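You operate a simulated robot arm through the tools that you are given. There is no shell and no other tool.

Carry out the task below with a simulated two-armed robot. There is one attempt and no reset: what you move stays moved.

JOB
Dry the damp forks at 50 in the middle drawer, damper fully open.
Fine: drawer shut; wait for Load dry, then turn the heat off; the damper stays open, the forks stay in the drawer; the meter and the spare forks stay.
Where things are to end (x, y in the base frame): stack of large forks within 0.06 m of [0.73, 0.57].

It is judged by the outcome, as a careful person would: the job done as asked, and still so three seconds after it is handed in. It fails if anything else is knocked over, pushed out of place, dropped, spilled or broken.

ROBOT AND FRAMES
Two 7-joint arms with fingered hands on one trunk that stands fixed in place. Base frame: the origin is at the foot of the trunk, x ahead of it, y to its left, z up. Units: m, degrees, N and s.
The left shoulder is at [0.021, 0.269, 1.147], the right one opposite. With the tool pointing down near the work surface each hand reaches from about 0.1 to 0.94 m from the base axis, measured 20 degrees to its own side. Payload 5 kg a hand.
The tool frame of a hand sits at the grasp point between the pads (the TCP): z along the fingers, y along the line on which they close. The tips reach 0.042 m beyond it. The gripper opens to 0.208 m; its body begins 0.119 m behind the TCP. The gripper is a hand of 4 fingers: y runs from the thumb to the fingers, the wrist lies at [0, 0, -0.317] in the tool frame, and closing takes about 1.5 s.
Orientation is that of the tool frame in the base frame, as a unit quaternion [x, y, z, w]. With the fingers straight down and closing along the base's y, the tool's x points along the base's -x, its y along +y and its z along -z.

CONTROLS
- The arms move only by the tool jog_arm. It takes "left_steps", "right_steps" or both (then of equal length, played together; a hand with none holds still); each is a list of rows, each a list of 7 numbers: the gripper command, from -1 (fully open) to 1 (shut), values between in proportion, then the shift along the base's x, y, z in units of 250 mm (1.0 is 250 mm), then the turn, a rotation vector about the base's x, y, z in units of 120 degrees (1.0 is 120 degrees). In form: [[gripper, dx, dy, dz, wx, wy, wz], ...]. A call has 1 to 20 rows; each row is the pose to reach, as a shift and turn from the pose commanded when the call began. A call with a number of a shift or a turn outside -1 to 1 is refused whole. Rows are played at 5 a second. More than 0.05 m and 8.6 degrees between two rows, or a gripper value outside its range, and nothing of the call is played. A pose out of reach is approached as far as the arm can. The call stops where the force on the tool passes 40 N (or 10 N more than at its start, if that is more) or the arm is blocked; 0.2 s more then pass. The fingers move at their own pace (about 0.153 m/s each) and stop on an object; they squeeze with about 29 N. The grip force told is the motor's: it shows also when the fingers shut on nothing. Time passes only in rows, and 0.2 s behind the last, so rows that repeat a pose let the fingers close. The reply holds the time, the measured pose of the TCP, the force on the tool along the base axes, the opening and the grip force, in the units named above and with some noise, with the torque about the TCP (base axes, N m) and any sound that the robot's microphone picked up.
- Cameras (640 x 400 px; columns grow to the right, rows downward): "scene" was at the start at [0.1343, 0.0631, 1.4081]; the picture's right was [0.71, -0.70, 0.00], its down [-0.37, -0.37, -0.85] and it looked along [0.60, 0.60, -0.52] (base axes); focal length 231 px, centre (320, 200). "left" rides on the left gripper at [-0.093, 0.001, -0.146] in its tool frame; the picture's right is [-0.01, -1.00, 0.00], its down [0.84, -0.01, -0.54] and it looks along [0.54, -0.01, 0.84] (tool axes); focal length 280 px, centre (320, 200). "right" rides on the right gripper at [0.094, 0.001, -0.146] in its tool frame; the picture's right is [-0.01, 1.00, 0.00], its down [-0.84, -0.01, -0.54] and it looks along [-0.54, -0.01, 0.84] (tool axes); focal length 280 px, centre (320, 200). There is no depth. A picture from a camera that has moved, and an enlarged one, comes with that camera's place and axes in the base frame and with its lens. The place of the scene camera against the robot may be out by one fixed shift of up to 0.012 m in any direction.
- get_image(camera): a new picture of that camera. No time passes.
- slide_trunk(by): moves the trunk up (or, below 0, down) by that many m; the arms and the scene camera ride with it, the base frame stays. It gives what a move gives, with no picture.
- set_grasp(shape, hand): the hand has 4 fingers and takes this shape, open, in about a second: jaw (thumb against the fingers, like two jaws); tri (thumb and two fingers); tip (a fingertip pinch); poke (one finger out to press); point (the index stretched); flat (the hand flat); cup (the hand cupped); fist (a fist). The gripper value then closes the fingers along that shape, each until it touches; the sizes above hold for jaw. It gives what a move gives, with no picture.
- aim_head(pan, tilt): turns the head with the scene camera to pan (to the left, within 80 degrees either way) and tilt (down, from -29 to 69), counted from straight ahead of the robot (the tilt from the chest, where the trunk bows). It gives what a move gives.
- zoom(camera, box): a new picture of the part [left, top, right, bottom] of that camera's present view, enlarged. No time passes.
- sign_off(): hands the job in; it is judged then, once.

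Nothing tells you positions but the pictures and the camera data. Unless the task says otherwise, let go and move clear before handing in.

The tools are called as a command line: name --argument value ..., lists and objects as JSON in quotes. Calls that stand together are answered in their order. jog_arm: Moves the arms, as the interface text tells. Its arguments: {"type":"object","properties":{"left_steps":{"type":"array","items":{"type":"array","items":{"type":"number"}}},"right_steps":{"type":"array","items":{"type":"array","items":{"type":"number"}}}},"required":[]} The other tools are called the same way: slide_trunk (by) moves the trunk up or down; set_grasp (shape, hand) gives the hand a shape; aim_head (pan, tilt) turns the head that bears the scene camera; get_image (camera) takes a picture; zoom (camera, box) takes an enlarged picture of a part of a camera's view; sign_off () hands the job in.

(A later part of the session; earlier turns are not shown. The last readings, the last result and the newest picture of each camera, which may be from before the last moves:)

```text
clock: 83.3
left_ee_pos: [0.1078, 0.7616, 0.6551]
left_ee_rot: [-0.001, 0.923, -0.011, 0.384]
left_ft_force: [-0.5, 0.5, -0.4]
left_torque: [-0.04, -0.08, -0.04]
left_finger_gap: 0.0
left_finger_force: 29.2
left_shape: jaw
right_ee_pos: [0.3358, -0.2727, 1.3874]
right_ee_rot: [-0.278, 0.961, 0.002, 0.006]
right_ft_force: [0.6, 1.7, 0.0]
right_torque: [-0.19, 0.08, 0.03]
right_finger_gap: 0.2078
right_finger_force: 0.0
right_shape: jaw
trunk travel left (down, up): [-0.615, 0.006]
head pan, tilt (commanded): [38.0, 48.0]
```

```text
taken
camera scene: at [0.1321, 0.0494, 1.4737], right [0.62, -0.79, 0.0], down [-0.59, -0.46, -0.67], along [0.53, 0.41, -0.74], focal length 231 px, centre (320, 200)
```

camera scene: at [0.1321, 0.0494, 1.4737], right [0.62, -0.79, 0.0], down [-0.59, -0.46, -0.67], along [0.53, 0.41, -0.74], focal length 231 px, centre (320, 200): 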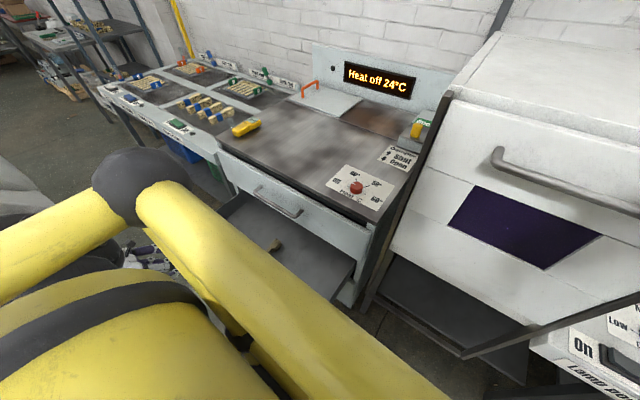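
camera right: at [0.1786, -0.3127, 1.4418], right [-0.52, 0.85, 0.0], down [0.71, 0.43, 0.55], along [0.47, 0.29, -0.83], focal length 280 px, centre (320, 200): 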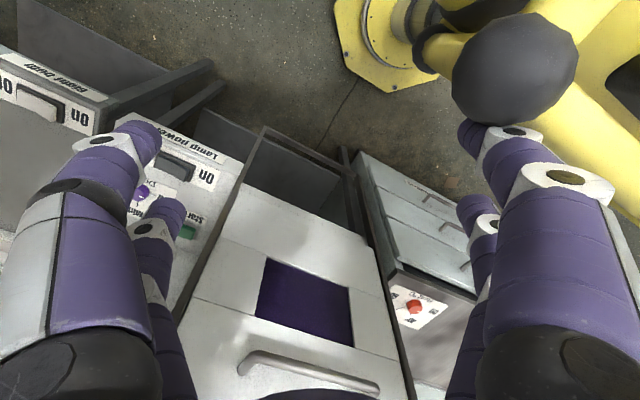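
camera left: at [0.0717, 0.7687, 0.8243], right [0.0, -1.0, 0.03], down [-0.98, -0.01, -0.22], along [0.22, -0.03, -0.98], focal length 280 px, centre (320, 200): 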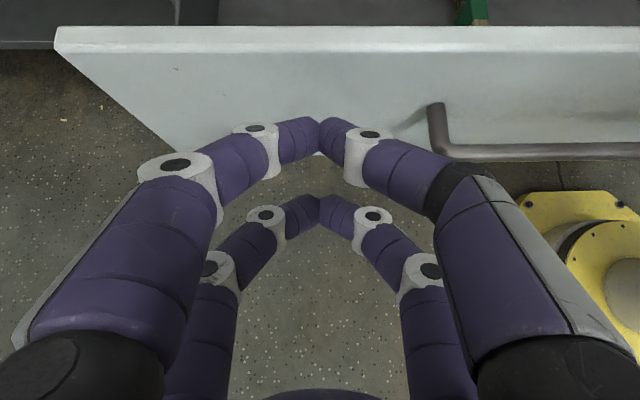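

The fist is in front of the panel, left of the handle. I'll push the drawer closed slowly.

jog_arm --left_steps '[[1, 0.08, 0, 0, 0, 0, 0], [1, 0.16, 0, 0, 0, 0, 0], [1, 0.22, 0, 0, 0, 0, 0], [1, 0.28, 0, 0, 0, 0, 0], [1, 0.34, 0, 0, 0, 0, 0], [1, 0.4, 0, 0, 0, 0, 0], [1, 0.46, 0, 0, 0, 0, 0], [1, 0.52, 0, 0, 0, 0, 0], [1, 0.58, 0, 0, 0, 0, 0], [1, 0.64, 0, 0, 0, 0, 0], [1, 0.7, 0, 0, 0, 0, 0], [1, 0.76, 0, 0, 0, 0, 0], [1, 0.82, 0, 0, 0, 0, 0], [1, 0.88, 0, 0, 0, 0, 0], [1, 0.94, 0, 0, 0, 0, 0]]'

get_image --camera "left"

```text
clock: 86.5
left_ee_pos: [0.3439, 0.7598, 0.6577]
left_ee_rot: [-0.001, 0.923, -0.011, 0.384]
left_ft_force: [0.3, -0.5, -0.1]
left_torque: [0.02, 0.01, 0.02]
left_finger_gap: 0.0
left_finger_force: 29.1
left_shape: jaw
right_ee_pos: [0.3358, -0.2737, 1.386]
right_ee_rot: [-0.278, 0.961, 0.004, 0.005]
right_ft_force: [0.8, -0.8, -0.1]
right_torque: [0.0, 0.05, 0.01]
right_finger_gap: 0.2082
right_finger_force: 0.1
right_shape: jaw
trunk travel left (down, up): [-0.615, 0.006]
head pan, tilt (commanded): [38.0, 48.0]
```

```text
taken
camera left: at [0.3075, 0.7669, 0.8267], right [0.0, -1.0, 0.03], down [-0.98, -0.01, -0.22], along [0.22, -0.03, -0.98], focal length 280 px, centre (320, 200)
```

left: 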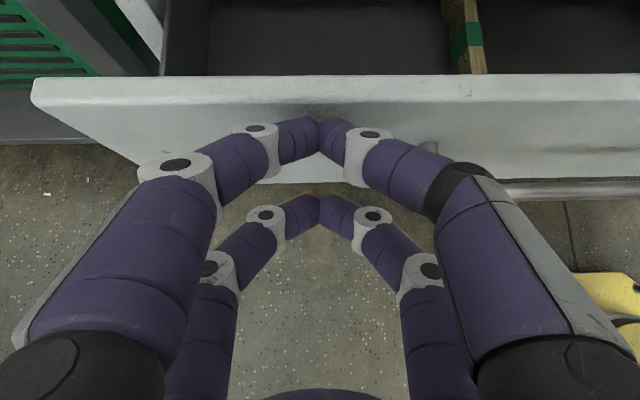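

The drawer is sliding in smoothly. I'll push the rest of the way, slower near the end.

jog_arm --left_steps '[[1, 0.06, 0.002, 0, 0, 0, 0], [1, 0.12, 0.004, 0, 0, 0, 0], [1, 0.18, 0.006, 0, 0, 0, 0], [1, 0.24, 0.008, 0, 0, 0, 0], [1, 0.3, 0.01, 0, 0, 0, 0], [1, 0.36, 0.012, 0, 0, 0, 0], [1, 0.42, 0.014, 0, 0, 0, 0], [1, 0.45, 0.015, 0, 0, 0, 0], [1, 0.48, 0.016, 0, 0, 0, 0], [1, 0.51, 0.017, 0, 0, 0, 0], [1, 0.54, 0.018, 0, 0, 0, 0], [1, 0.57, 0.019, 0, 0, 0, 0], [1, 0.6, 0.02, 0, 0, 0, 0], [1, 0.63, 0.021, 0, 0, 0, 0], [1, 0.66, 0.022, 0, 0, 0, 0], [1, 0.69, 0.023, 0, 0, 0, 0]]'

get_image --camera "left"

get_image --camera "scene"

```text
clock: 88.9
left_ee_pos: [0.4655, 0.7652, 0.6536]
left_ee_rot: [-0.002, 0.926, -0.012, 0.379]
left_ft_force: [-21.5, 1.9, 1.9]
left_torque: [0.01, 0.02, 0.17]
left_finger_gap: 0.0001
left_finger_force: 29.2
left_shape: jaw
right_ee_pos: [0.3363, -0.275, 1.3863]
right_ee_rot: [-0.278, 0.961, 0.003, 0.005]
right_ft_force: [1.5, 0.0, 0.0]
right_torque: [-0.03, 0.12, 0.03]
right_finger_gap: 0.2078
right_finger_force: 0.1
right_shape: jaw
trunk travel left (down, up): [-0.615, 0.006]
head pan, tilt (commanded): [38.0, 48.0]
stopped in row 11 (left hand): the force on the tool passed its limit at 46 N (the readings are from after the stop); the commanded pose is now the measured one
```

```text
taken
camera left: at [0.4314, 0.7719, 0.8227], right [0.01, -1.0, 0.03], down [-0.98, -0.01, -0.2], along [0.2, -0.03, -0.98], focal length 280 px, centre (320, 200)
```

left: 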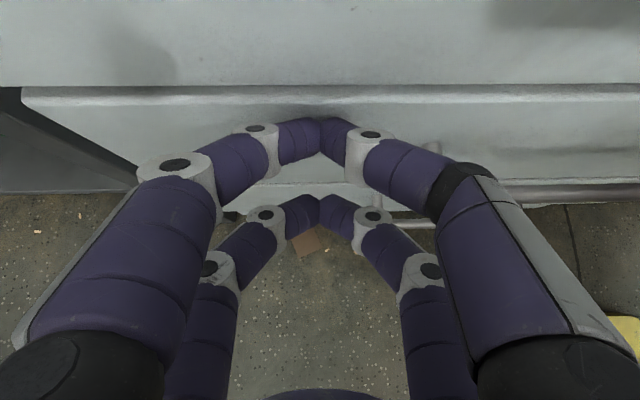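

```text
taken
camera scene: at [0.1316, 0.0479, 1.4739], right [0.62, -0.79, 0.0], down [-0.59, -0.46, -0.67], along [0.53, 0.41, -0.74], focal length 231 px, centre (320, 200)
```

scene: 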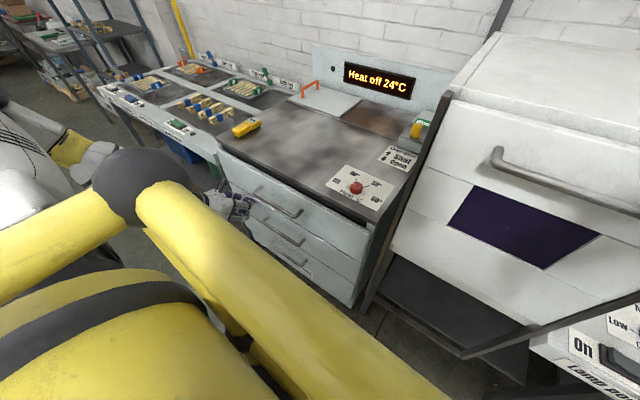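

The push stopped at about 46 N, which should be the drawer's closed stop. I'll verify it's flush.

zoom --camera "scene" --box '[200, 130, 400, 310]'

zoom --camera "left" --box '[0, 40, 320, 240]'

```text
2.22 times, centred on (300, 220) of scene
camera zoom: at [0.1316, 0.0479, 1.4739], right [0.62, -0.79, 0.0], down [-0.59, -0.46, -0.67], along [0.53, 0.41, -0.74], focal length 514 px, centre (364, 156)
```

zoom: 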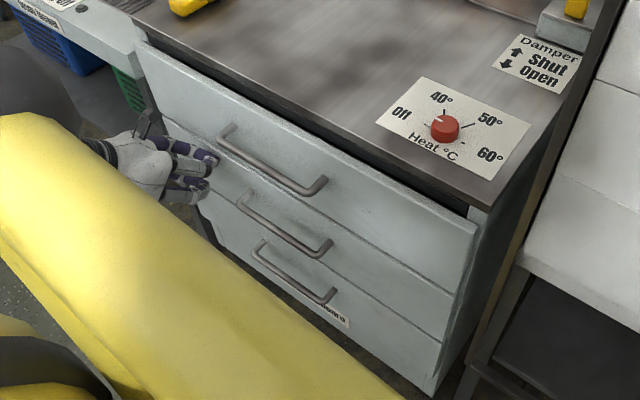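

```text
2.00 times, centred on (160, 140) of left
camera zoom: at [0.4314, 0.7719, 0.8227], right [0.01, -1.0, 0.03], down [-0.98, -0.01, -0.2], along [0.2, -0.03, -0.98], focal length 561 px, centre (640, 320)
```

zoom: 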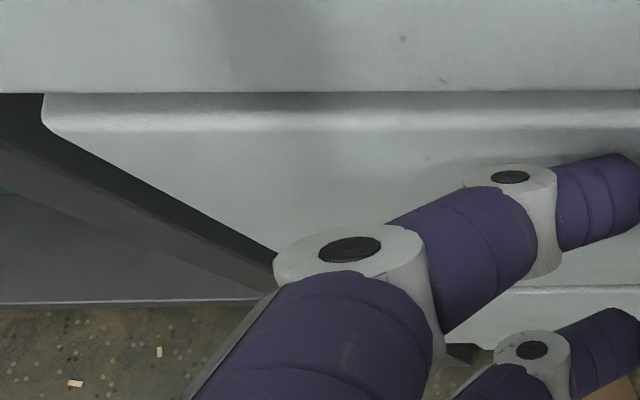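

It looks nearly flush, but I'd like to be sure. I'll press once more, briefly.

jog_arm --left_steps '[[1, 0.01, 0, 0, 0, 0, 0], [1, 0.02, 0, 0, 0, 0, 0], [1, 0.03, 0, 0, 0, 0, 0], [1, 0.04, 0, 0, 0, 0, 0], [1, 0.05, 0, 0, 0, 0, 0], [1, 0.06, 0, 0, 0, 0, 0]]'

zoom --camera "left" --box '[0, 40, 320, 240]'

```text
clock: 89.4
left_ee_pos: [0.4653, 0.7637, 0.6506]
left_ee_rot: [-0.002, 0.927, -0.013, 0.374]
left_ft_force: [-17.6, 1.8, 0.5]
left_torque: [0.07, 0.13, 0.25]
left_finger_gap: 0.0002
left_finger_force: 28.8
left_shape: jaw
right_ee_pos: [0.3345, -0.2755, 1.3879]
right_ee_rot: [-0.277, 0.961, 0.002, 0.007]
right_ft_force: [0.3, -0.9, 0.5]
right_torque: [0.02, 0.1, -0.02]
right_finger_gap: 0.2076
right_finger_force: 0.1
right_shape: jaw
trunk travel left (down, up): [-0.615, 0.006]
head pan, tilt (commanded): [38.0, 48.0]
stopped in row 2 (left hand): the force on the tool passed its limit at 43 N (the readings are from after the stop); the commanded pose is now the measured one
```

```text
2.00 times, centred on (160, 140) of left
camera zoom: at [0.4327, 0.7709, 0.8201], right [0.0, -1.0, 0.03], down [-0.98, -0.01, -0.2], along [0.2, -0.03, -0.98], focal length 561 px, centre (640, 320)
```

zoom: 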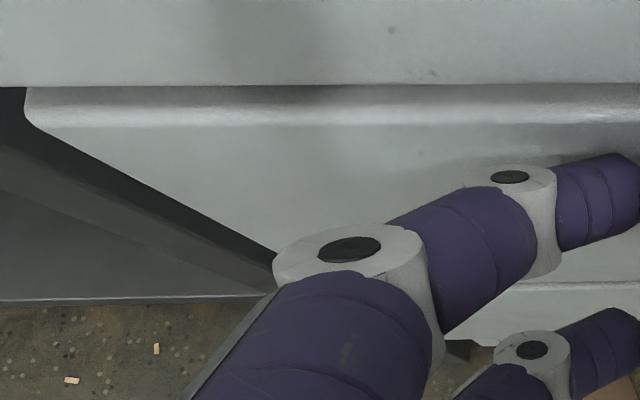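

The drawer is hard against its closed stop. I'll back off and raise the hand, then go over to the heat knob.

jog_arm --left_steps '[[1, -0.1, 0, 0, 0, 0, 0], [1, -0.24, 0, 0.04, 0, 0, 0], [1, -0.26, 0, 0.18, 0, 0, 0], [1, -0.26, 0, 0.34, 0, 0, 0], [1, -0.26, 0, 0.5, 0, 0, 0], [1, -0.26, 0, 0.66, 0, 0, 0], [1, -0.26, 0, 0.82, 0, 0, 0], [1, -0.24, 0, 0.98, 0, 0, 0]]'

jog_arm --left_steps '[[0.5, 0.02, 0, 0.16, 0, 0, 0], [0.2, 0.04, 0, 0.32, 0, 0, 0], [0, 0.06, -0.04, 0.48, 0, 0, 0], [0, 0.1, -0.12, 0.64, 0, 0, 0], [0, 0.16, -0.22, 0.76, 0, 0, 0], [0, 0.26, -0.34, 0.84, 0, 0, 0], [0, 0.38, -0.46, 0.84, 0, 0, 0], [0, 0.5, -0.58, 0.84, 0, 0, 0]]'

get_image --camera "scene"

```text
clock: 91.2
left_ee_pos: [0.4057, 0.7638, 0.8957]
left_ee_rot: [-0.003, 0.927, -0.012, 0.376]
left_ft_force: [-0.1, -0.4, 0.0]
left_torque: [0.06, -0.01, 0.05]
left_finger_gap: 0.0002
left_finger_force: 28.3
left_shape: jaw
right_ee_pos: [0.3349, -0.2755, 1.3872]
right_ee_rot: [-0.277, 0.961, 0.003, 0.006]
right_ft_force: [-1.2, 0.0, -0.5]
right_torque: [0.04, -0.06, 0.02]
right_finger_gap: 0.2079
right_finger_force: 0.2
right_shape: jaw
trunk travel left (down, up): [-0.615, 0.006]
head pan, tilt (commanded): [38.0, 48.0]
```

```text
clock: 93.0
left_ee_pos: [0.535, 0.6223, 1.1073]
left_ee_rot: [-0.002, 0.927, -0.012, 0.376]
left_ft_force: [1.2, 1.4, 0.3]
left_torque: [-0.11, 0.05, -0.09]
left_finger_gap: 0.1038
left_finger_force: 0.0
left_shape: jaw
right_ee_pos: [0.3376, -0.273, 1.3858]
right_ee_rot: [-0.278, 0.961, 0.004, 0.004]
right_ft_force: [1.8, 2.1, -0.8]
right_torque: [-0.15, 0.25, 0.01]
right_finger_gap: 0.2079
right_finger_force: 0.1
right_shape: jaw
trunk travel left (down, up): [-0.615, 0.006]
head pan, tilt (commanded): [38.0, 48.0]
```

```text
taken
camera scene: at [0.1334, 0.0489, 1.4736], right [0.62, -0.79, 0.0], down [-0.59, -0.46, -0.67], along [0.53, 0.41, -0.74], focal length 231 px, centre (320, 200)
```

scene: 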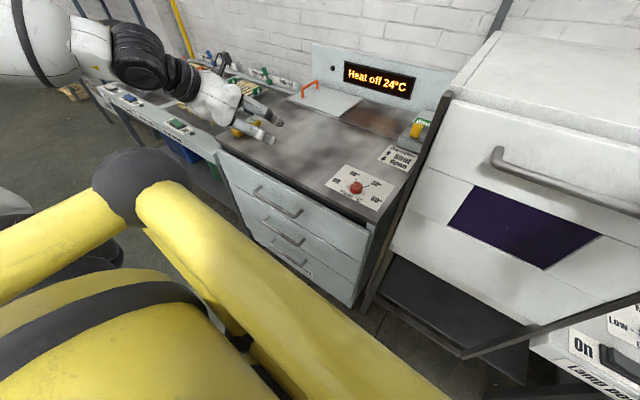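

All drawers look shut. I'll move over the heat knob with the camera looking straight down.

jog_arm --left_steps '[[0, 0.05, -0.16, 0, 0, 0.03, 0], [0, 0.1, -0.34, 0, 0, 0.05, 0], [0, 0.16, -0.52, 0, 0, 0.08, 0], [0, 0.24, -0.7, 0, 0, 0.1, 0], [0, 0.32, -0.86, 0, 0, 0.118, 0], [0, 0.36, -1.0, 0, 0, 0.118, 0]]'

jog_arm --left_steps '[[0, 0.0, -0.12, 0, 0, 0, 0], [0, 0.0, -0.26, 0, 0, 0, 0], [0, 0.0, -0.26, 0, 0, 0, 0]]'

get_image --camera "left"

```text
clock: 94.4
left_ee_pos: [0.6273, 0.3683, 1.1067]
left_ee_rot: [-0.003, 0.966, -0.013, 0.258]
left_ft_force: [3.1, -1.3, -0.4]
left_torque: [0.16, 0.38, 0.06]
left_finger_gap: 0.1042
left_finger_force: 0.2
left_shape: jaw
right_ee_pos: [0.3382, -0.2772, 1.3856]
right_ee_rot: [-0.277, 0.961, 0.004, 0.004]
right_ft_force: [3.0, -1.0, -1.4]
right_torque: [0.12, 0.48, -0.03]
right_finger_gap: 0.2078
right_finger_force: 0.1
right_shape: jaw
trunk travel left (down, up): [-0.615, 0.006]
head pan, tilt (commanded): [38.0, 48.0]
```

```text
clock: 95.2
left_ee_pos: [0.6236, 0.3079, 1.1102]
left_ee_rot: [-0.003, 0.966, -0.012, 0.258]
left_ft_force: [1.3, -0.9, 0.0]
left_torque: [0.07, 0.03, 0.02]
left_finger_gap: 0.104
left_finger_force: 0.0
left_shape: jaw
right_ee_pos: [0.3352, -0.2763, 1.3863]
right_ee_rot: [-0.278, 0.961, 0.004, 0.006]
right_ft_force: [1.2, -1.7, -0.1]
right_torque: [0.13, 0.13, -0.02]
right_finger_gap: 0.2079
right_finger_force: 0.1
right_shape: jaw
trunk travel left (down, up): [-0.615, 0.006]
head pan, tilt (commanded): [38.0, 48.0]
```

```text
taken
camera left: at [0.6315, 0.3136, 1.2825], right [0.01, -1.0, 0.03], down [-1.0, -0.01, 0.05], along [-0.04, -0.03, -1.0], focal length 280 px, centre (320, 200)
```

left: 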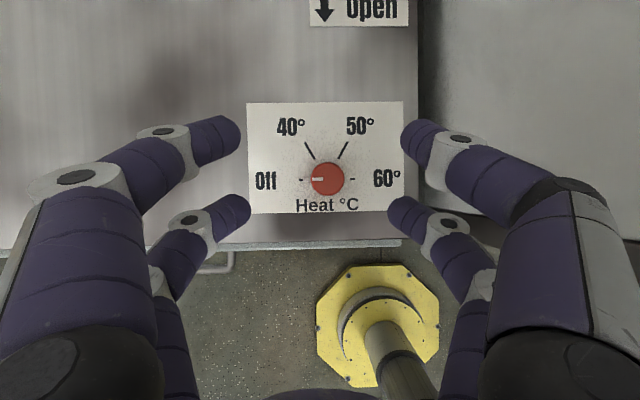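

From the straight-down view the knob centre is at about [0.640, 0.2925] with a diameter of about 0.04. It points at Off, and 50 is 120° clockwise. I'll orient the tool vertically with a +30° yaw above the knob.

jog_arm --left_steps '[[0, 0.011, -0.01, -0.03, -0.009, 0.0411, 0.0402], [0, 0.022, -0.02, -0.06, -0.0179, 0.0821, 0.0804], [0, 0.033, -0.031, -0.1, -0.0269, 0.1232, 0.1207], [0, 0.044, -0.041, -0.13, -0.0359, 0.1643, 0.1609], [0, 0.055, -0.052, -0.17, -0.0448, 0.2053, 0.2011], [0, 0.066, -0.062, -0.2, -0.0538, 0.2464, 0.2413], [0, 0.066, -0.062, -0.2, -0.0538, 0.2464, 0.2413]]'

get_image --camera "left"

get_image --camera "scene"

```text
clock: 96.8
left_ee_pos: [0.6381, 0.2896, 1.0571]
left_ee_rot: [-0.26, 0.966, 0.001, 0.0]
left_ft_force: [-0.2, -0.7, 1.2]
left_torque: [0.03, -0.03, -0.01]
left_finger_gap: 0.1039
left_finger_force: 0.0
left_shape: jaw
right_ee_pos: [0.3349, -0.275, 1.3876]
right_ee_rot: [-0.276, 0.961, 0.003, 0.006]
right_ft_force: [-0.1, -0.2, 0.3]
right_torque: [-0.02, -0.06, -0.01]
right_finger_gap: 0.2078
right_finger_force: 0.1
right_shape: jaw
trunk travel left (down, up): [-0.615, 0.006]
head pan, tilt (commanded): [38.0, 48.0]
```

```text
taken
camera left: at [0.72, 0.3385, 1.2036], right [0.51, -0.86, 0.0], down [-0.72, -0.43, 0.54], along [-0.46, -0.28, -0.84], focal length 280 px, centre (320, 200)
```

left: 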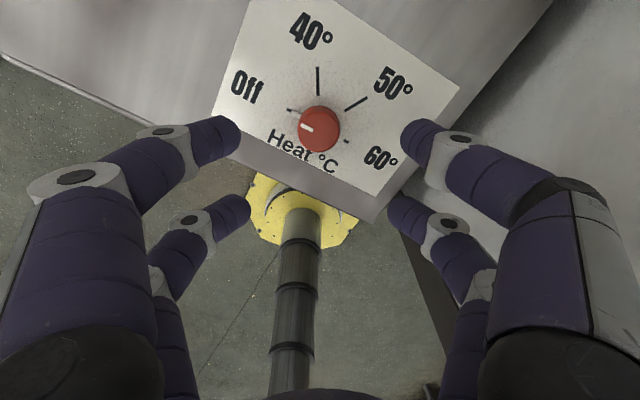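

```text
taken
camera scene: at [0.1311, 0.0479, 1.4741], right [0.62, -0.79, 0.0], down [-0.59, -0.46, -0.67], along [0.53, 0.41, -0.74], focal length 231 px, centre (320, 200)
```

scene: 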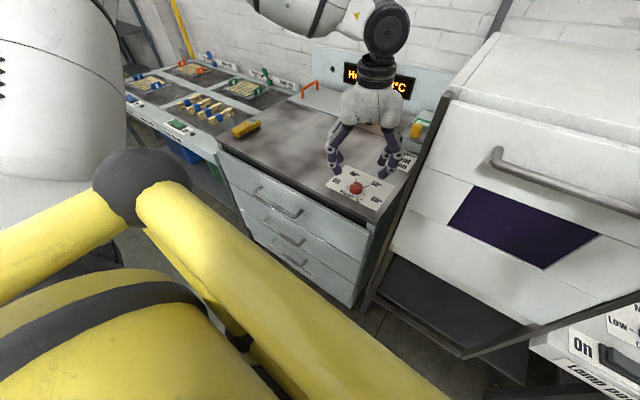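

I'll check the knob's position closely before descending.

zoom --camera "left" --box '[240, 60, 400, 180]'

```text
3.33 times, centred on (320, 120) of left
camera zoom: at [0.72, 0.3385, 1.2036], right [0.51, -0.86, 0.0], down [-0.72, -0.43, 0.54], along [-0.46, -0.28, -0.84], focal length 935 px, centre (320, 467)
```

zoom: 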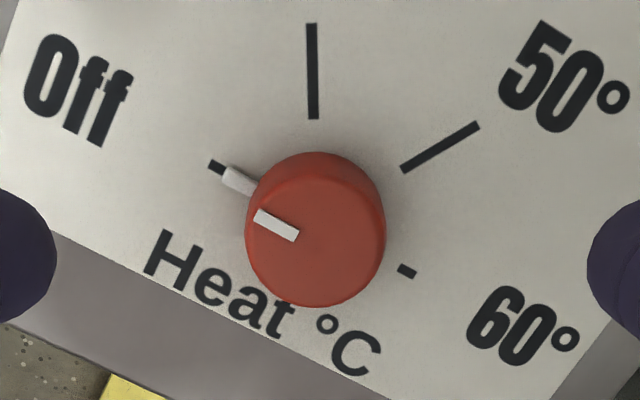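

The knob's top centre refines to [0.642, 0.293], top z≈0.942. I'll descend so the fingers straddle the knob.

jog_arm --left_steps '[[0, 0.008, 0.007, -0.1, 0, 0, 0], [0, 0.014, 0.012, -0.2, 0, 0, 0], [0, 0.016, 0.0136, -0.29, 0, 0, 0], [0, 0.016, 0.0136, -0.36, 0, 0, 0], [0, 0.016, 0.0136, -0.36, 0, 0, 0]]'

get_image --camera "left"

```text
clock: 98.0
left_ee_pos: [0.6426, 0.2922, 0.9655]
left_ee_rot: [-0.259, 0.966, 0.001, 0.003]
left_ft_force: [-0.6, -0.2, -0.4]
left_torque: [0.02, 0.0, -0.02]
left_finger_gap: 0.1038
left_finger_force: 0.0
left_shape: jaw
right_ee_pos: [0.335, -0.2752, 1.388]
right_ee_rot: [-0.277, 0.961, 0.003, 0.006]
right_ft_force: [-0.2, -0.3, 0.4]
right_torque: [0.0, -0.02, 0.02]
right_finger_gap: 0.2077
right_finger_force: 0.1
right_shape: jaw
trunk travel left (down, up): [-0.615, 0.006]
head pan, tilt (commanded): [38.0, 48.0]
```

```text
taken
camera left: at [0.7228, 0.342, 1.1116], right [0.51, -0.86, 0.0], down [-0.72, -0.43, 0.54], along [-0.46, -0.28, -0.84], focal length 280 px, centre (320, 200)
```

left: 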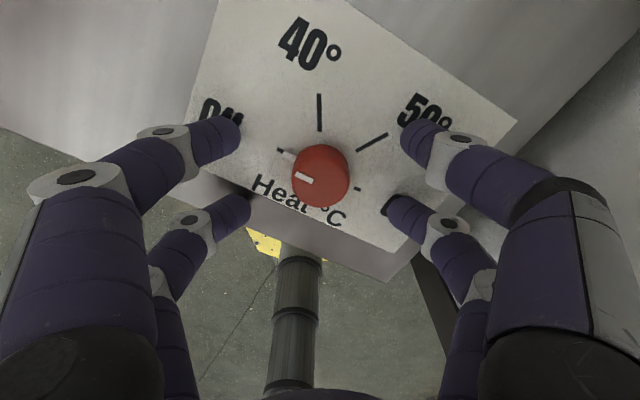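

The knob is centred between the fingers. Closing on it.

jog_arm --left_steps '[[0.3, 0, 0, 0, 0, 0, 0], [0.5, 0, 0, 0, 0, 0, 0], [0.7, 0, 0, 0, 0, 0, 0], [1, 0, 0, 0, 0, 0, 0], [1, 0, 0, 0, 0, 0, 0], [1, 0, 0, 0, 0, 0, 0]]'

get_image --camera "left"

```text
clock: 99.4
left_ee_pos: [0.6408, 0.2926, 0.9646]
left_ee_rot: [-0.259, 0.966, 0.0, 0.001]
left_ft_force: [-8.5, -8.0, -5.1]
left_torque: [-0.16, 0.16, 0.01]
left_finger_gap: 0.0
left_finger_force: 29.1
left_shape: jaw
right_ee_pos: [0.3341, -0.2756, 1.3862]
right_ee_rot: [-0.277, 0.961, 0.003, 0.006]
right_ft_force: [-1.2, 0.1, -0.4]
right_torque: [0.0, 0.01, 0.0]
right_finger_gap: 0.208
right_finger_force: 0.2
right_shape: jaw
trunk travel left (down, up): [-0.615, 0.006]
head pan, tilt (commanded): [38.0, 48.0]
```

```text
taken
camera left: at [0.7223, 0.3413, 1.111], right [0.51, -0.86, 0.0], down [-0.72, -0.43, 0.54], along [-0.46, -0.27, -0.84], focal length 280 px, centre (320, 200)
```

left: 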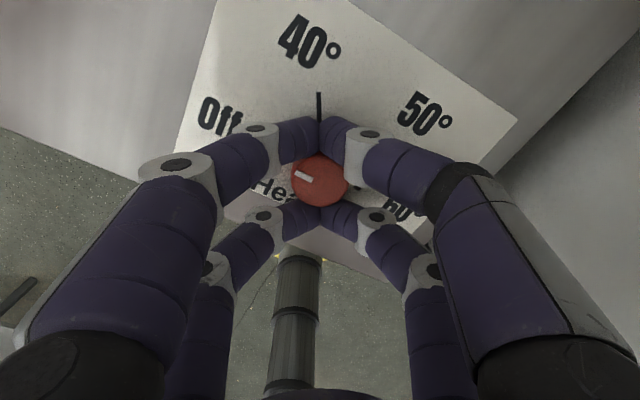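

The fingers closed around the knob with it loose between the two finger pairs, so turning wouldn't be positive. I'll reopen and shift so that a single opposing pair pinches the knob across its diameter.

jog_arm --left_steps '[[0.5, 0, 0, 0, 0, 0, 0], [0.1, 0, 0, 0, 0, 0, 0], [0.1, 0, 0, 0.008, 0, 0, 0], [0.1, 0, 0, 0.014, 0, 0, 0], [0.1, -0.06, -0.035, 0.014, 0, 0, 0], [0.1, -0.118, -0.068, 0.014, 0, 0, 0], [0.1, -0.118, -0.068, 0.014, 0, 0, 0]]'

get_image --camera "left"

```text
clock: 101.0
left_ee_pos: [0.6134, 0.2741, 0.9689]
left_ee_rot: [-0.259, 0.966, 0.001, 0.002]
left_ft_force: [1.3, -0.1, 0.7]
left_torque: [-0.04, 0.0, 0.02]
left_finger_gap: 0.0933
left_finger_force: 0.1
left_shape: jaw
right_ee_pos: [0.336, -0.2748, 1.386]
right_ee_rot: [-0.278, 0.96, 0.003, 0.007]
right_ft_force: [0.0, -0.1, -0.3]
right_torque: [-0.02, -0.01, 0.01]
right_finger_gap: 0.208
right_finger_force: 0.0
right_shape: jaw
trunk travel left (down, up): [-0.615, 0.006]
head pan, tilt (commanded): [38.0, 48.0]
```

```text
taken
camera left: at [0.6944, 0.3232, 1.1161], right [0.51, -0.86, 0.0], down [-0.72, -0.43, 0.54], along [-0.46, -0.28, -0.84], focal length 280 px, centre (320, 200)
```

left: 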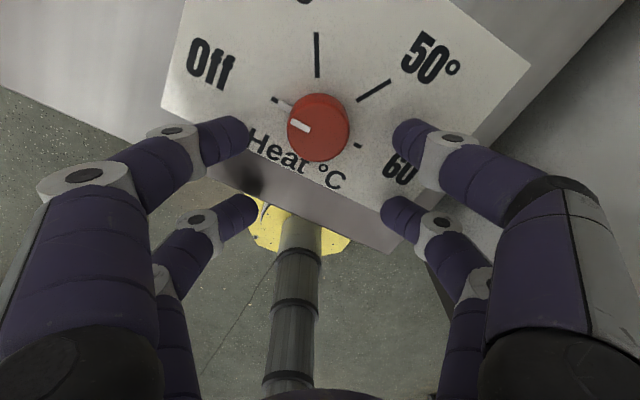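

The knob now sits between the upper finger pair. Closing on it.

jog_arm --left_steps '[[0.3, 0, 0, -0.008, 0, 0, 0], [0.5, 0, 0, -0.012, 0, 0, 0], [0.7, 0, 0, -0.012, 0, 0, 0], [1, 0, 0, -0.012, 0, 0, 0], [1, 0, 0, -0.012, 0, 0, 0], [1, 0, 0, -0.012, 0, 0, 0]]'

get_image --camera "left"

```text
clock: 102.4
left_ee_pos: [0.6135, 0.2738, 0.9673]
left_ee_rot: [-0.259, 0.966, 0.0, 0.001]
left_ft_force: [-1.4, -1.1, -1.9]
left_torque: [-0.11, 0.05, 0.0]
left_finger_gap: 0.0189
left_finger_force: 28.8
left_shape: jaw
right_ee_pos: [0.3349, -0.275, 1.3862]
right_ee_rot: [-0.277, 0.961, 0.002, 0.006]
right_ft_force: [-0.1, 0.0, 0.4]
right_torque: [0.01, 0.0, 0.03]
right_finger_gap: 0.2079
right_finger_force: 0.0
right_shape: jaw
trunk travel left (down, up): [-0.615, 0.006]
head pan, tilt (commanded): [38.0, 48.0]
```

```text
taken
camera left: at [0.6944, 0.3234, 1.1129], right [0.51, -0.86, 0.0], down [-0.72, -0.43, 0.54], along [-0.46, -0.28, -0.84], focal length 280 px, centre (320, 200)
```

left: 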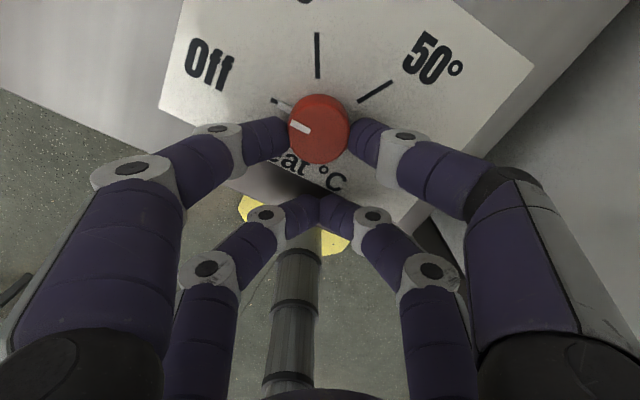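

One pair holds the knob across its diameter. I'll rotate 60° clockwise about the knob axis first and check the display.

jog_arm --left_steps '[[1, -0.0076, 0.0156, -0.012, 0, 0, -0.0625], [1, -0.0132, 0.032, -0.012, 0, 0, -0.125], [1, -0.0164, 0.0488, -0.012, 0, 0, -0.1875], [1, -0.0176, 0.066, -0.012, 0, 0, -0.25], [1, -0.0164, 0.0832, -0.012, 0, 0, -0.3125], [1, -0.0132, 0.1, -0.012, 0, 0, -0.375], [1, -0.0076, 0.1164, -0.012, 0, 0, -0.4375], [1, 0.0, 0.132, -0.012, 0, 0, -0.5]]'

get_image --camera "left"

get_image --camera "scene"

```text
clock: 104.2
left_ee_pos: [0.6125, 0.3085, 0.9661]
left_ee_rot: [0.259, 0.966, 0.0, 0.002]
left_ft_force: [-14.1, -3.7, 11.6]
left_torque: [-0.5, 0.2, -0.27]
left_finger_gap: 0.0198
left_finger_force: 29.5
left_shape: jaw
right_ee_pos: [0.3351, -0.2751, 1.3875]
right_ee_rot: [-0.278, 0.961, 0.003, 0.006]
right_ft_force: [0.9, 0.1, 0.2]
right_torque: [0.0, 0.02, 0.0]
right_finger_gap: 0.2078
right_finger_force: 0.0
right_shape: jaw
trunk travel left (down, up): [-0.615, 0.006]
head pan, tilt (commanded): [38.0, 48.0]
```

```text
taken
camera left: at [0.6954, 0.2635, 1.112], right [-0.49, -0.87, 0.0], down [-0.74, 0.41, 0.54], along [-0.47, 0.26, -0.84], focal length 280 px, centre (320, 200)
```

left: 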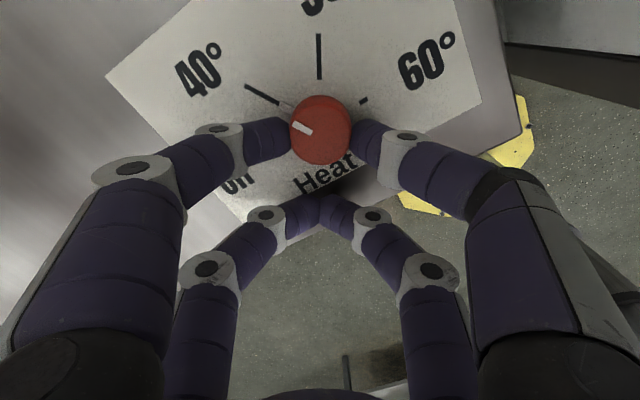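

```text
taken
camera scene: at [0.1303, 0.0476, 1.4741], right [0.62, -0.79, 0.0], down [-0.58, -0.46, -0.67], along [0.53, 0.41, -0.74], focal length 231 px, centre (320, 200)
```

scene: 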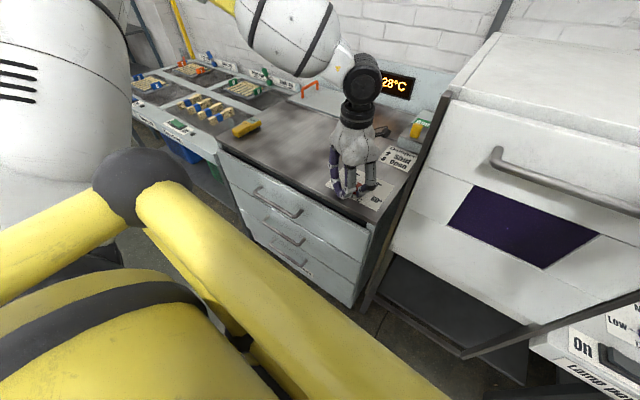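

The knob turned with the hand to 40 and the heater is on, now reading 28°C. I'll turn the remaining 60° to 50.

jog_arm --left_steps '[[1, 0.0066, 0.0144, 0.008, 0, 0, -0.0625], [1, 0.0178, 0.0272, 0.008, 0, 0, -0.125], [1, 0.031, 0.0388, 0.008, 0, 0, -0.1875], [1, 0.0454, 0.0484, 0.008, 0, 0, -0.25], [1, 0.061, 0.056, 0.008, 0, 0, -0.3125], [1, 0.077, 0.0616, 0.008, 0, 0, -0.375], [1, 0.0942, 0.0648, 0.008, 0, 0, -0.4375], [1, 0.1114, 0.066, 0.008, 0, 0, -0.5]]'

get_image --camera "left"

zoom --camera "scene" --box '[300, 40, 460, 220]'

```text
clock: 106.0
left_ee_pos: [0.6412, 0.3254, 0.9671]
left_ee_rot: [0.708, 0.706, -0.001, 0.0]
left_ft_force: [-11.4, -4.1, -6.9]
left_torque: [0.06, 0.55, -0.37]
left_finger_gap: 0.0198
left_finger_force: 29.3
left_shape: jaw
right_ee_pos: [0.3344, -0.276, 1.3861]
right_ee_rot: [-0.277, 0.961, 0.003, 0.007]
right_ft_force: [0.1, -0.2, 0.3]
right_torque: [-0.03, -0.01, -0.01]
right_finger_gap: 0.2082
right_finger_force: 0.1
right_shape: jaw
trunk travel left (down, up): [-0.615, 0.006]
head pan, tilt (commanded): [38.0, 48.0]
```

```text
taken
camera left: at [0.6444, 0.2329, 1.1129], right [-1.0, -0.01, 0.0], down [-0.01, 0.84, 0.54], along [-0.01, 0.54, -0.84], focal length 280 px, centre (320, 200)
```

left: 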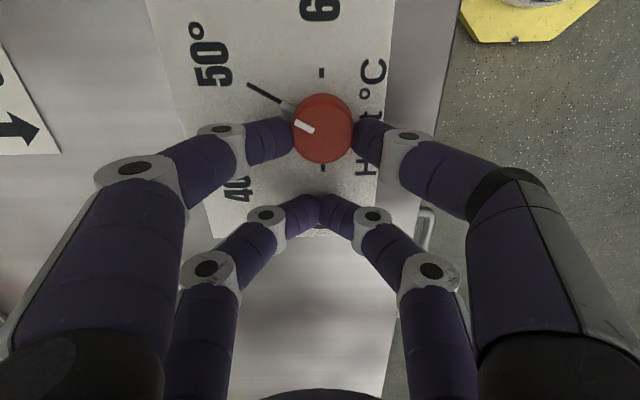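

```text
2.22 times, centred on (380, 130) of scene
camera zoom: at [0.1313, 0.0478, 1.4739], right [0.62, -0.79, 0.0], down [-0.59, -0.46, -0.67], along [0.53, 0.41, -0.74], focal length 514 px, centre (187, 356)
```

zoom: 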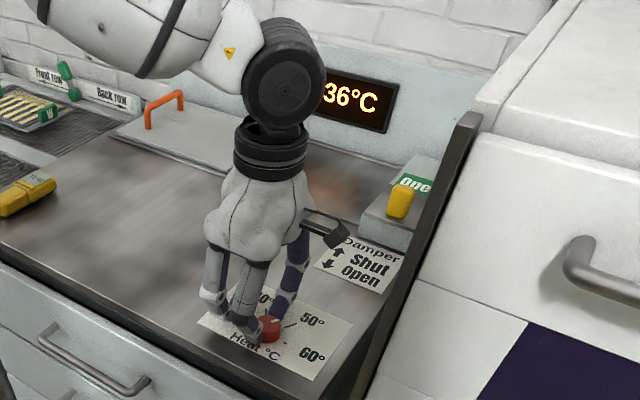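

The pointer lines up with the 50 mark and the display shows 36°C and rising. I'll release the knob and lift clear so I can read the whole display.

jog_arm --left_steps '[[0.7, 0, 0, 0, 0, 0, 0], [0.4, 0, 0, 0, 0, 0, 0], [0.1, 0, 0, 0, 0, 0, 0], [0.1, 0, 0, 0.1, 0, 0, 0], [0.1, 0, 0, 0.25, 0, 0, 0], [0.1, -0.05, 0.06, 0.4, 0, 0, 0], [0.1, -0.1, 0.2, 0.5, 0, 0, 0], [0.1, -0.15, 0.36, 0.55, 0, 0, 0], [0.1, -0.2, 0.52, 0.55, 0, 0, 0], [0.1, -0.2, 0.68, 0.55, 0, 0, 0], [0.1, -0.2, 0.84, 0.55, 0, 0, 0]]'

get_image --camera "scene"

zoom --camera "scene" --box '[320, 40, 460, 220]'

```text
clock: 108.4
left_ee_pos: [0.5896, 0.5361, 1.1003]
left_ee_rot: [0.707, 0.707, -0.001, 0.001]
left_ft_force: [0.4, 0.6, -0.7]
left_torque: [-0.14, 0.03, 0.01]
left_finger_gap: 0.093
left_finger_force: 0.1
left_shape: jaw
right_ee_pos: [0.335, -0.274, 1.3877]
right_ee_rot: [-0.278, 0.961, 0.003, 0.007]
right_ft_force: [-0.7, 0.5, -0.8]
right_torque: [-0.12, -0.03, 0.04]
right_finger_gap: 0.2077
right_finger_force: 0.2
right_shape: jaw
trunk travel left (down, up): [-0.615, 0.006]
head pan, tilt (commanded): [38.0, 48.0]
```

```text
taken
camera scene: at [0.1314, 0.049, 1.4739], right [0.62, -0.79, 0.0], down [-0.59, -0.46, -0.67], along [0.53, 0.41, -0.74], focal length 231 px, centre (320, 200)
```

scene: 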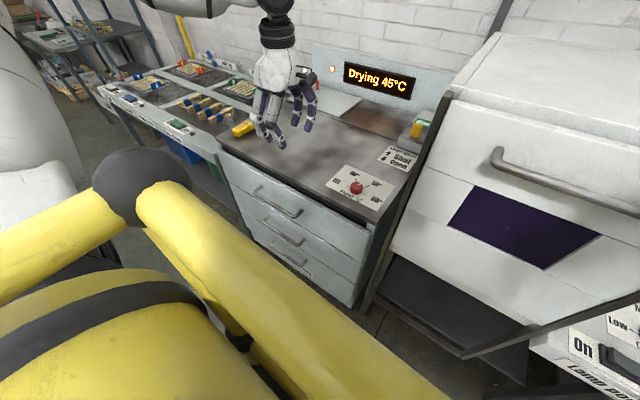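

```text
2.22 times, centred on (390, 130) of scene
camera zoom: at [0.1314, 0.049, 1.4739], right [0.62, -0.79, 0.0], down [-0.59, -0.46, -0.67], along [0.53, 0.41, -0.74], focal length 514 px, centre (164, 356)
```

zoom: 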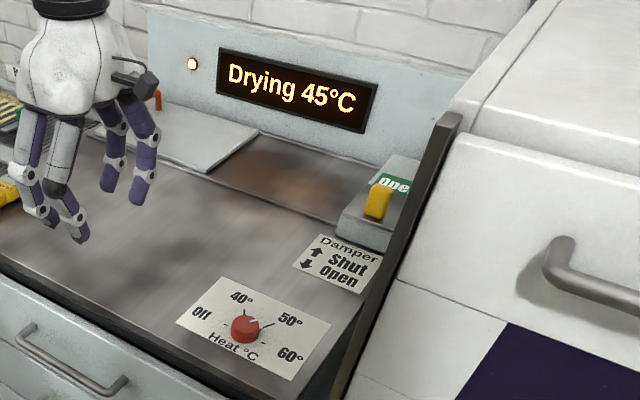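

The display reads "Drying 45°C" with the lamp lit, so the drawer counts as shut and the cycle is running. I'll hold still and wait.

jog_arm --left_steps '[[0.1, 0, 0, 0, 0, 0, 0], [0.1, 0, 0, 0, 0, 0, 0], [0.1, 0, 0, 0, 0, 0, 0], [0.1, 0, 0, 0, 0, 0, 0], [0.1, 0, 0, 0, 0, 0, 0], [0.1, 0, 0, 0, 0, 0, 0], [0.1, 0, 0, 0, 0, 0, 0], [0.1, 0, 0, 0, 0, 0, 0], [0.1, 0, 0, 0, 0, 0, 0], [0.1, 0, 0, 0, 0, 0, 0], [0.1, 0, 0, 0, 0, 0, 0], [0.1, 0, 0, 0, 0, 0, 0], [0.1, 0, 0, 0, 0, 0, 0], [0.1, 0, 0, 0, 0, 0, 0], [0.1, 0, 0, 0, 0, 0, 0], [0.1, 0, 0, 0, 0, 0, 0], [0.1, 0, 0, 0, 0, 0, 0], [0.1, 0, 0, 0, 0, 0, 0], [0.1, 0, 0, 0, 0, 0, 0], [0.1, 0, 0, 0, 0, 0, 0]]'

zoom --camera "scene" --box '[320, 40, 460, 220]'

```text
clock: 112.6
left_ee_pos: [0.5895, 0.5354, 1.1011]
left_ee_rot: [0.707, 0.707, -0.001, 0.001]
left_ft_force: [-0.6, -0.1, -0.7]
left_torque: [-0.02, -0.02, 0.01]
left_finger_gap: 0.0929
left_finger_force: 0.0
left_shape: jaw
right_ee_pos: [0.3348, -0.2754, 1.3868]
right_ee_rot: [-0.278, 0.961, 0.002, 0.006]
right_ft_force: [-0.3, 0.2, 0.4]
right_torque: [-0.02, 0.05, 0.0]
right_finger_gap: 0.2079
right_finger_force: 0.1
right_shape: jaw
trunk travel left (down, up): [-0.615, 0.006]
head pan, tilt (commanded): [38.0, 48.0]
```

```text
2.22 times, centred on (390, 130) of scene
camera zoom: at [0.1317, 0.0479, 1.4739], right [0.62, -0.79, 0.0], down [-0.59, -0.46, -0.67], along [0.53, 0.41, -0.74], focal length 514 px, centre (164, 356)
```

zoom: 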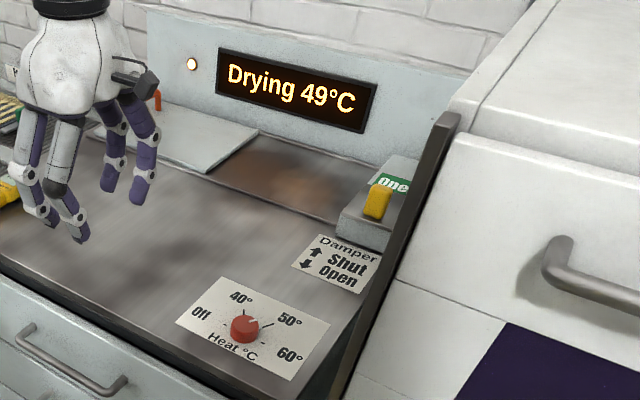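

It reads "Drying 49°C" and is approaching 50. I'll keep waiting.

jog_arm --left_steps '[[0.1, 0, 0, 0, 0, 0, 0], [0.1, 0, 0, 0, 0, 0, 0], [0.1, 0, 0, 0, 0, 0, 0], [0.1, 0, 0, 0, 0, 0, 0], [0.1, 0, 0, 0, 0, 0, 0], [0.1, 0, 0, 0, 0, 0, 0], [0.1, 0, 0, 0, 0, 0, 0], [0.1, 0, 0, 0, 0, 0, 0], [0.1, 0, 0, 0, 0, 0, 0], [0.1, 0, 0, 0, 0, 0, 0], [0.1, 0, 0, 0, 0, 0, 0], [0.1, 0, 0, 0, 0, 0, 0], [0.1, 0, 0, 0, 0, 0, 0], [0.1, 0, 0, 0, 0, 0, 0], [0.1, 0, 0, 0, 0, 0, 0], [0.1, 0, 0, 0, 0, 0, 0], [0.1, 0, 0, 0, 0, 0, 0], [0.1, 0, 0, 0, 0, 0, 0], [0.1, 0, 0, 0, 0, 0, 0], [0.1, 0, 0, 0, 0, 0, 0]]'

zoom --camera "scene" --box '[320, 40, 460, 220]'

```text
clock: 116.8
left_ee_pos: [0.5906, 0.5351, 1.1018]
left_ee_rot: [0.707, 0.707, -0.001, 0.001]
left_ft_force: [0.5, 0.0, -0.2]
left_torque: [-0.01, 0.03, 0.0]
left_finger_gap: 0.0931
left_finger_force: 0.1
left_shape: jaw
right_ee_pos: [0.3348, -0.2759, 1.3872]
right_ee_rot: [-0.277, 0.961, 0.003, 0.006]
right_ft_force: [0.5, 0.3, 0.9]
right_torque: [-0.01, 0.0, -0.03]
right_finger_gap: 0.2079
right_finger_force: 0.1
right_shape: jaw
trunk travel left (down, up): [-0.615, 0.006]
head pan, tilt (commanded): [38.0, 48.0]
```

```text
2.22 times, centred on (390, 130) of scene
camera zoom: at [0.1317, 0.0479, 1.4739], right [0.62, -0.79, 0.0], down [-0.59, -0.46, -0.67], along [0.53, 0.41, -0.74], focal length 514 px, centre (164, 356)
```

zoom: 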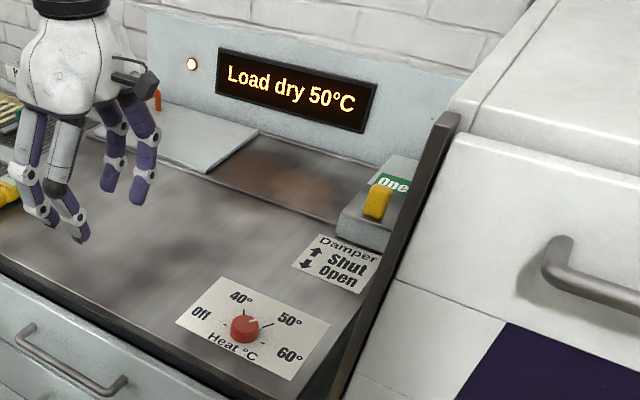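

"Load dry 50°C" is showing, so I'll return to the knob and turn the heat off.

jog_arm --left_steps '[[0.1, 0.02, -0.16, 0, 0, 0, 0], [0.1, 0.06, -0.34, 0, 0, 0, 0], [0.1, 0.11, -0.52, 0, 0, 0, 0], [0.1, 0.16, -0.7, 0, 0, 0, 0], [0.1, 0.2, -0.839, -0.06, 0, 0, 0], [0.1, 0.203, -0.839, -0.2, 0, 0, 0], [0.1, 0.203, -0.839, -0.35, 0, 0, 0], [0.1, 0.203, -0.839, -0.46, 0, 0, 0], [0.1, 0.203, -0.839, -0.53, 0, 0, 0]]'

get_image --camera "left"

```text
clock: 118.8
left_ee_pos: [0.6446, 0.324, 0.9716]
left_ee_rot: [0.708, 0.707, -0.002, 0.001]
left_ft_force: [0.5, 0.3, -0.3]
left_torque: [0.02, 0.02, 0.02]
left_finger_gap: 0.0931
left_finger_force: 0.1
left_shape: jaw
right_ee_pos: [0.3354, -0.2748, 1.3866]
right_ee_rot: [-0.277, 0.961, 0.003, 0.006]
right_ft_force: [0.4, 0.0, -0.5]
right_torque: [0.01, 0.06, 0.03]
right_finger_gap: 0.2079
right_finger_force: 0.1
right_shape: jaw
trunk travel left (down, up): [-0.615, 0.006]
head pan, tilt (commanded): [38.0, 48.0]
```

```text
taken
camera left: at [0.6466, 0.2322, 1.1174], right [-1.0, -0.01, 0.0], down [-0.01, 0.84, 0.54], along [-0.01, 0.54, -0.84], focal length 280 px, centre (320, 200)
```

left: 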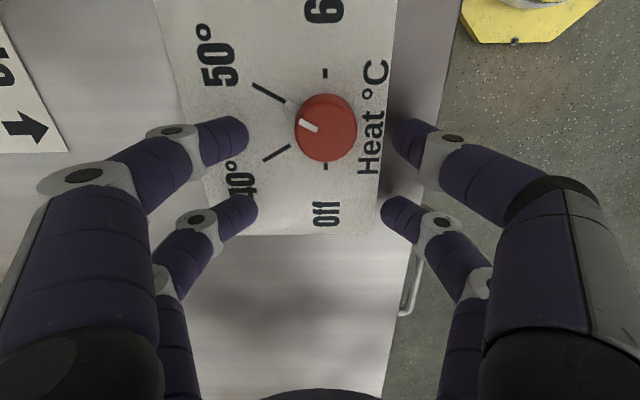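

Aligned to within a few millimetres. I'll adjust slightly and close on the knob.

jog_arm --left_steps '[[0.2, -0.014, 0, -0.016, 0, 0, 0], [0.4, -0.014, 0.0, -0.016, 0, 0, 0], [0.7, -0.014, 0.0, -0.016, 0, 0, 0], [1, -0.014, 0.0, -0.016, 0, 0, 0], [1, -0.014, 0.0, -0.016, 0, 0, 0], [1, -0.014, 0.0, -0.016, 0, 0, 0], [1, -0.014, 0.0, -0.016, 0, 0, 0]]'

get_image --camera "left"

```text
clock: 120.4
left_ee_pos: [0.6397, 0.325, 0.9669]
left_ee_rot: [0.708, 0.706, -0.002, 0.001]
left_ft_force: [0.4, -0.8, -3.7]
left_torque: [0.1, 0.03, -0.01]
left_finger_gap: 0.019
left_finger_force: 29.3
left_shape: jaw
right_ee_pos: [0.336, -0.2755, 1.3859]
right_ee_rot: [-0.278, 0.961, 0.003, 0.006]
right_ft_force: [0.3, 0.0, -0.2]
right_torque: [-0.04, -0.02, -0.01]
right_finger_gap: 0.2081
right_finger_force: 0.0
right_shape: jaw
trunk travel left (down, up): [-0.615, 0.006]
head pan, tilt (commanded): [38.0, 48.0]
```

```text
taken
camera left: at [0.6425, 0.2328, 1.1126], right [-1.0, -0.01, 0.0], down [-0.01, 0.84, 0.54], along [-0.01, 0.54, -0.84], focal length 280 px, centre (320, 200)
```

left: 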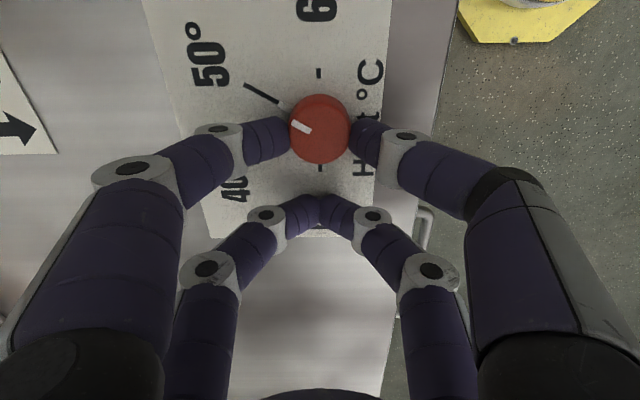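

The knob is gripped. I'll rotate 120° counter-clockwise back to Off.

jog_arm --left_steps '[[1, -0.0172, -0.0012, 0, 0, 0, 0.0625], [1, -0.034, -0.0044, 0, 0, 0, 0.125], [1, -0.0504, -0.01, 0, 0, 0, 0.1875], [1, -0.066, -0.0176, 0, 0, 0, 0.25], [1, -0.0804, -0.0272, 0, 0, 0, 0.3125], [1, -0.0932, -0.0388, 0, 0, 0, 0.375], [1, -0.1048, -0.0516, 0, 0, 0, 0.4375], [1, -0.1144, -0.066, 0, 0, 0, 0.5], [1, -0.122, -0.0816, 0, 0, 0, 0.5625], [1, -0.1276, -0.098, 0, 0, 0, 0.625], [1, -0.1308, -0.1148, 0, 0, 0, 0.6875], [1, -0.132, -0.132, 0, 0, 0, 0.75], [1, -0.1308, -0.1492, 0, 0, 0, 0.8125], [1, -0.1276, -0.166, 0, 0, 0, 0.875], [1, -0.122, -0.1824, 0, 0, 0, 0.9375], [1, -0.1144, -0.198, 0, 0, 0, 1.0], [1, -0.1144, -0.198, 0, 0, 0, 1.0]]'

get_image --camera "left"

zoom --camera "scene" --box '[320, 40, 460, 220]'

```text
clock: 124.0
left_ee_pos: [0.6102, 0.2757, 0.9672]
left_ee_rot: [-0.26, 0.966, 0.0, 0.001]
left_ft_force: [9.7, 2.0, -8.0]
left_torque: [-0.17, -0.13, -0.18]
left_finger_gap: 0.0182
left_finger_force: 29.3
left_shape: jaw
right_ee_pos: [0.3354, -0.2757, 1.3861]
right_ee_rot: [-0.278, 0.961, 0.003, 0.005]
right_ft_force: [-0.3, 0.0, -0.7]
right_torque: [-0.02, -0.01, -0.02]
right_finger_gap: 0.2079
right_finger_force: 0.0
right_shape: jaw
trunk travel left (down, up): [-0.615, 0.006]
head pan, tilt (commanded): [38.0, 48.0]
```

```text
taken
camera left: at [0.6928, 0.3241, 1.1134], right [0.51, -0.86, 0.0], down [-0.72, -0.43, 0.54], along [-0.46, -0.28, -0.84], focal length 280 px, centre (320, 200)
```

left: 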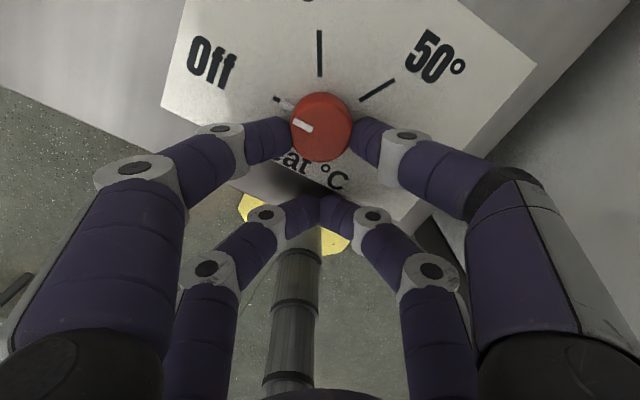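

```text
2.22 times, centred on (390, 130) of scene
camera zoom: at [0.1327, 0.0482, 1.4739], right [0.62, -0.79, 0.0], down [-0.59, -0.46, -0.67], along [0.53, 0.41, -0.74], focal length 514 px, centre (164, 356)
```

zoom: 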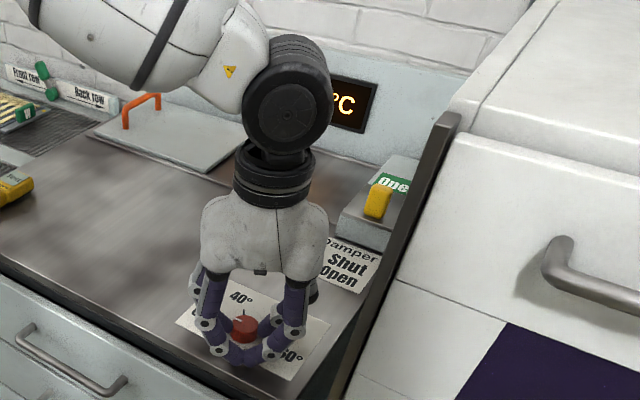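

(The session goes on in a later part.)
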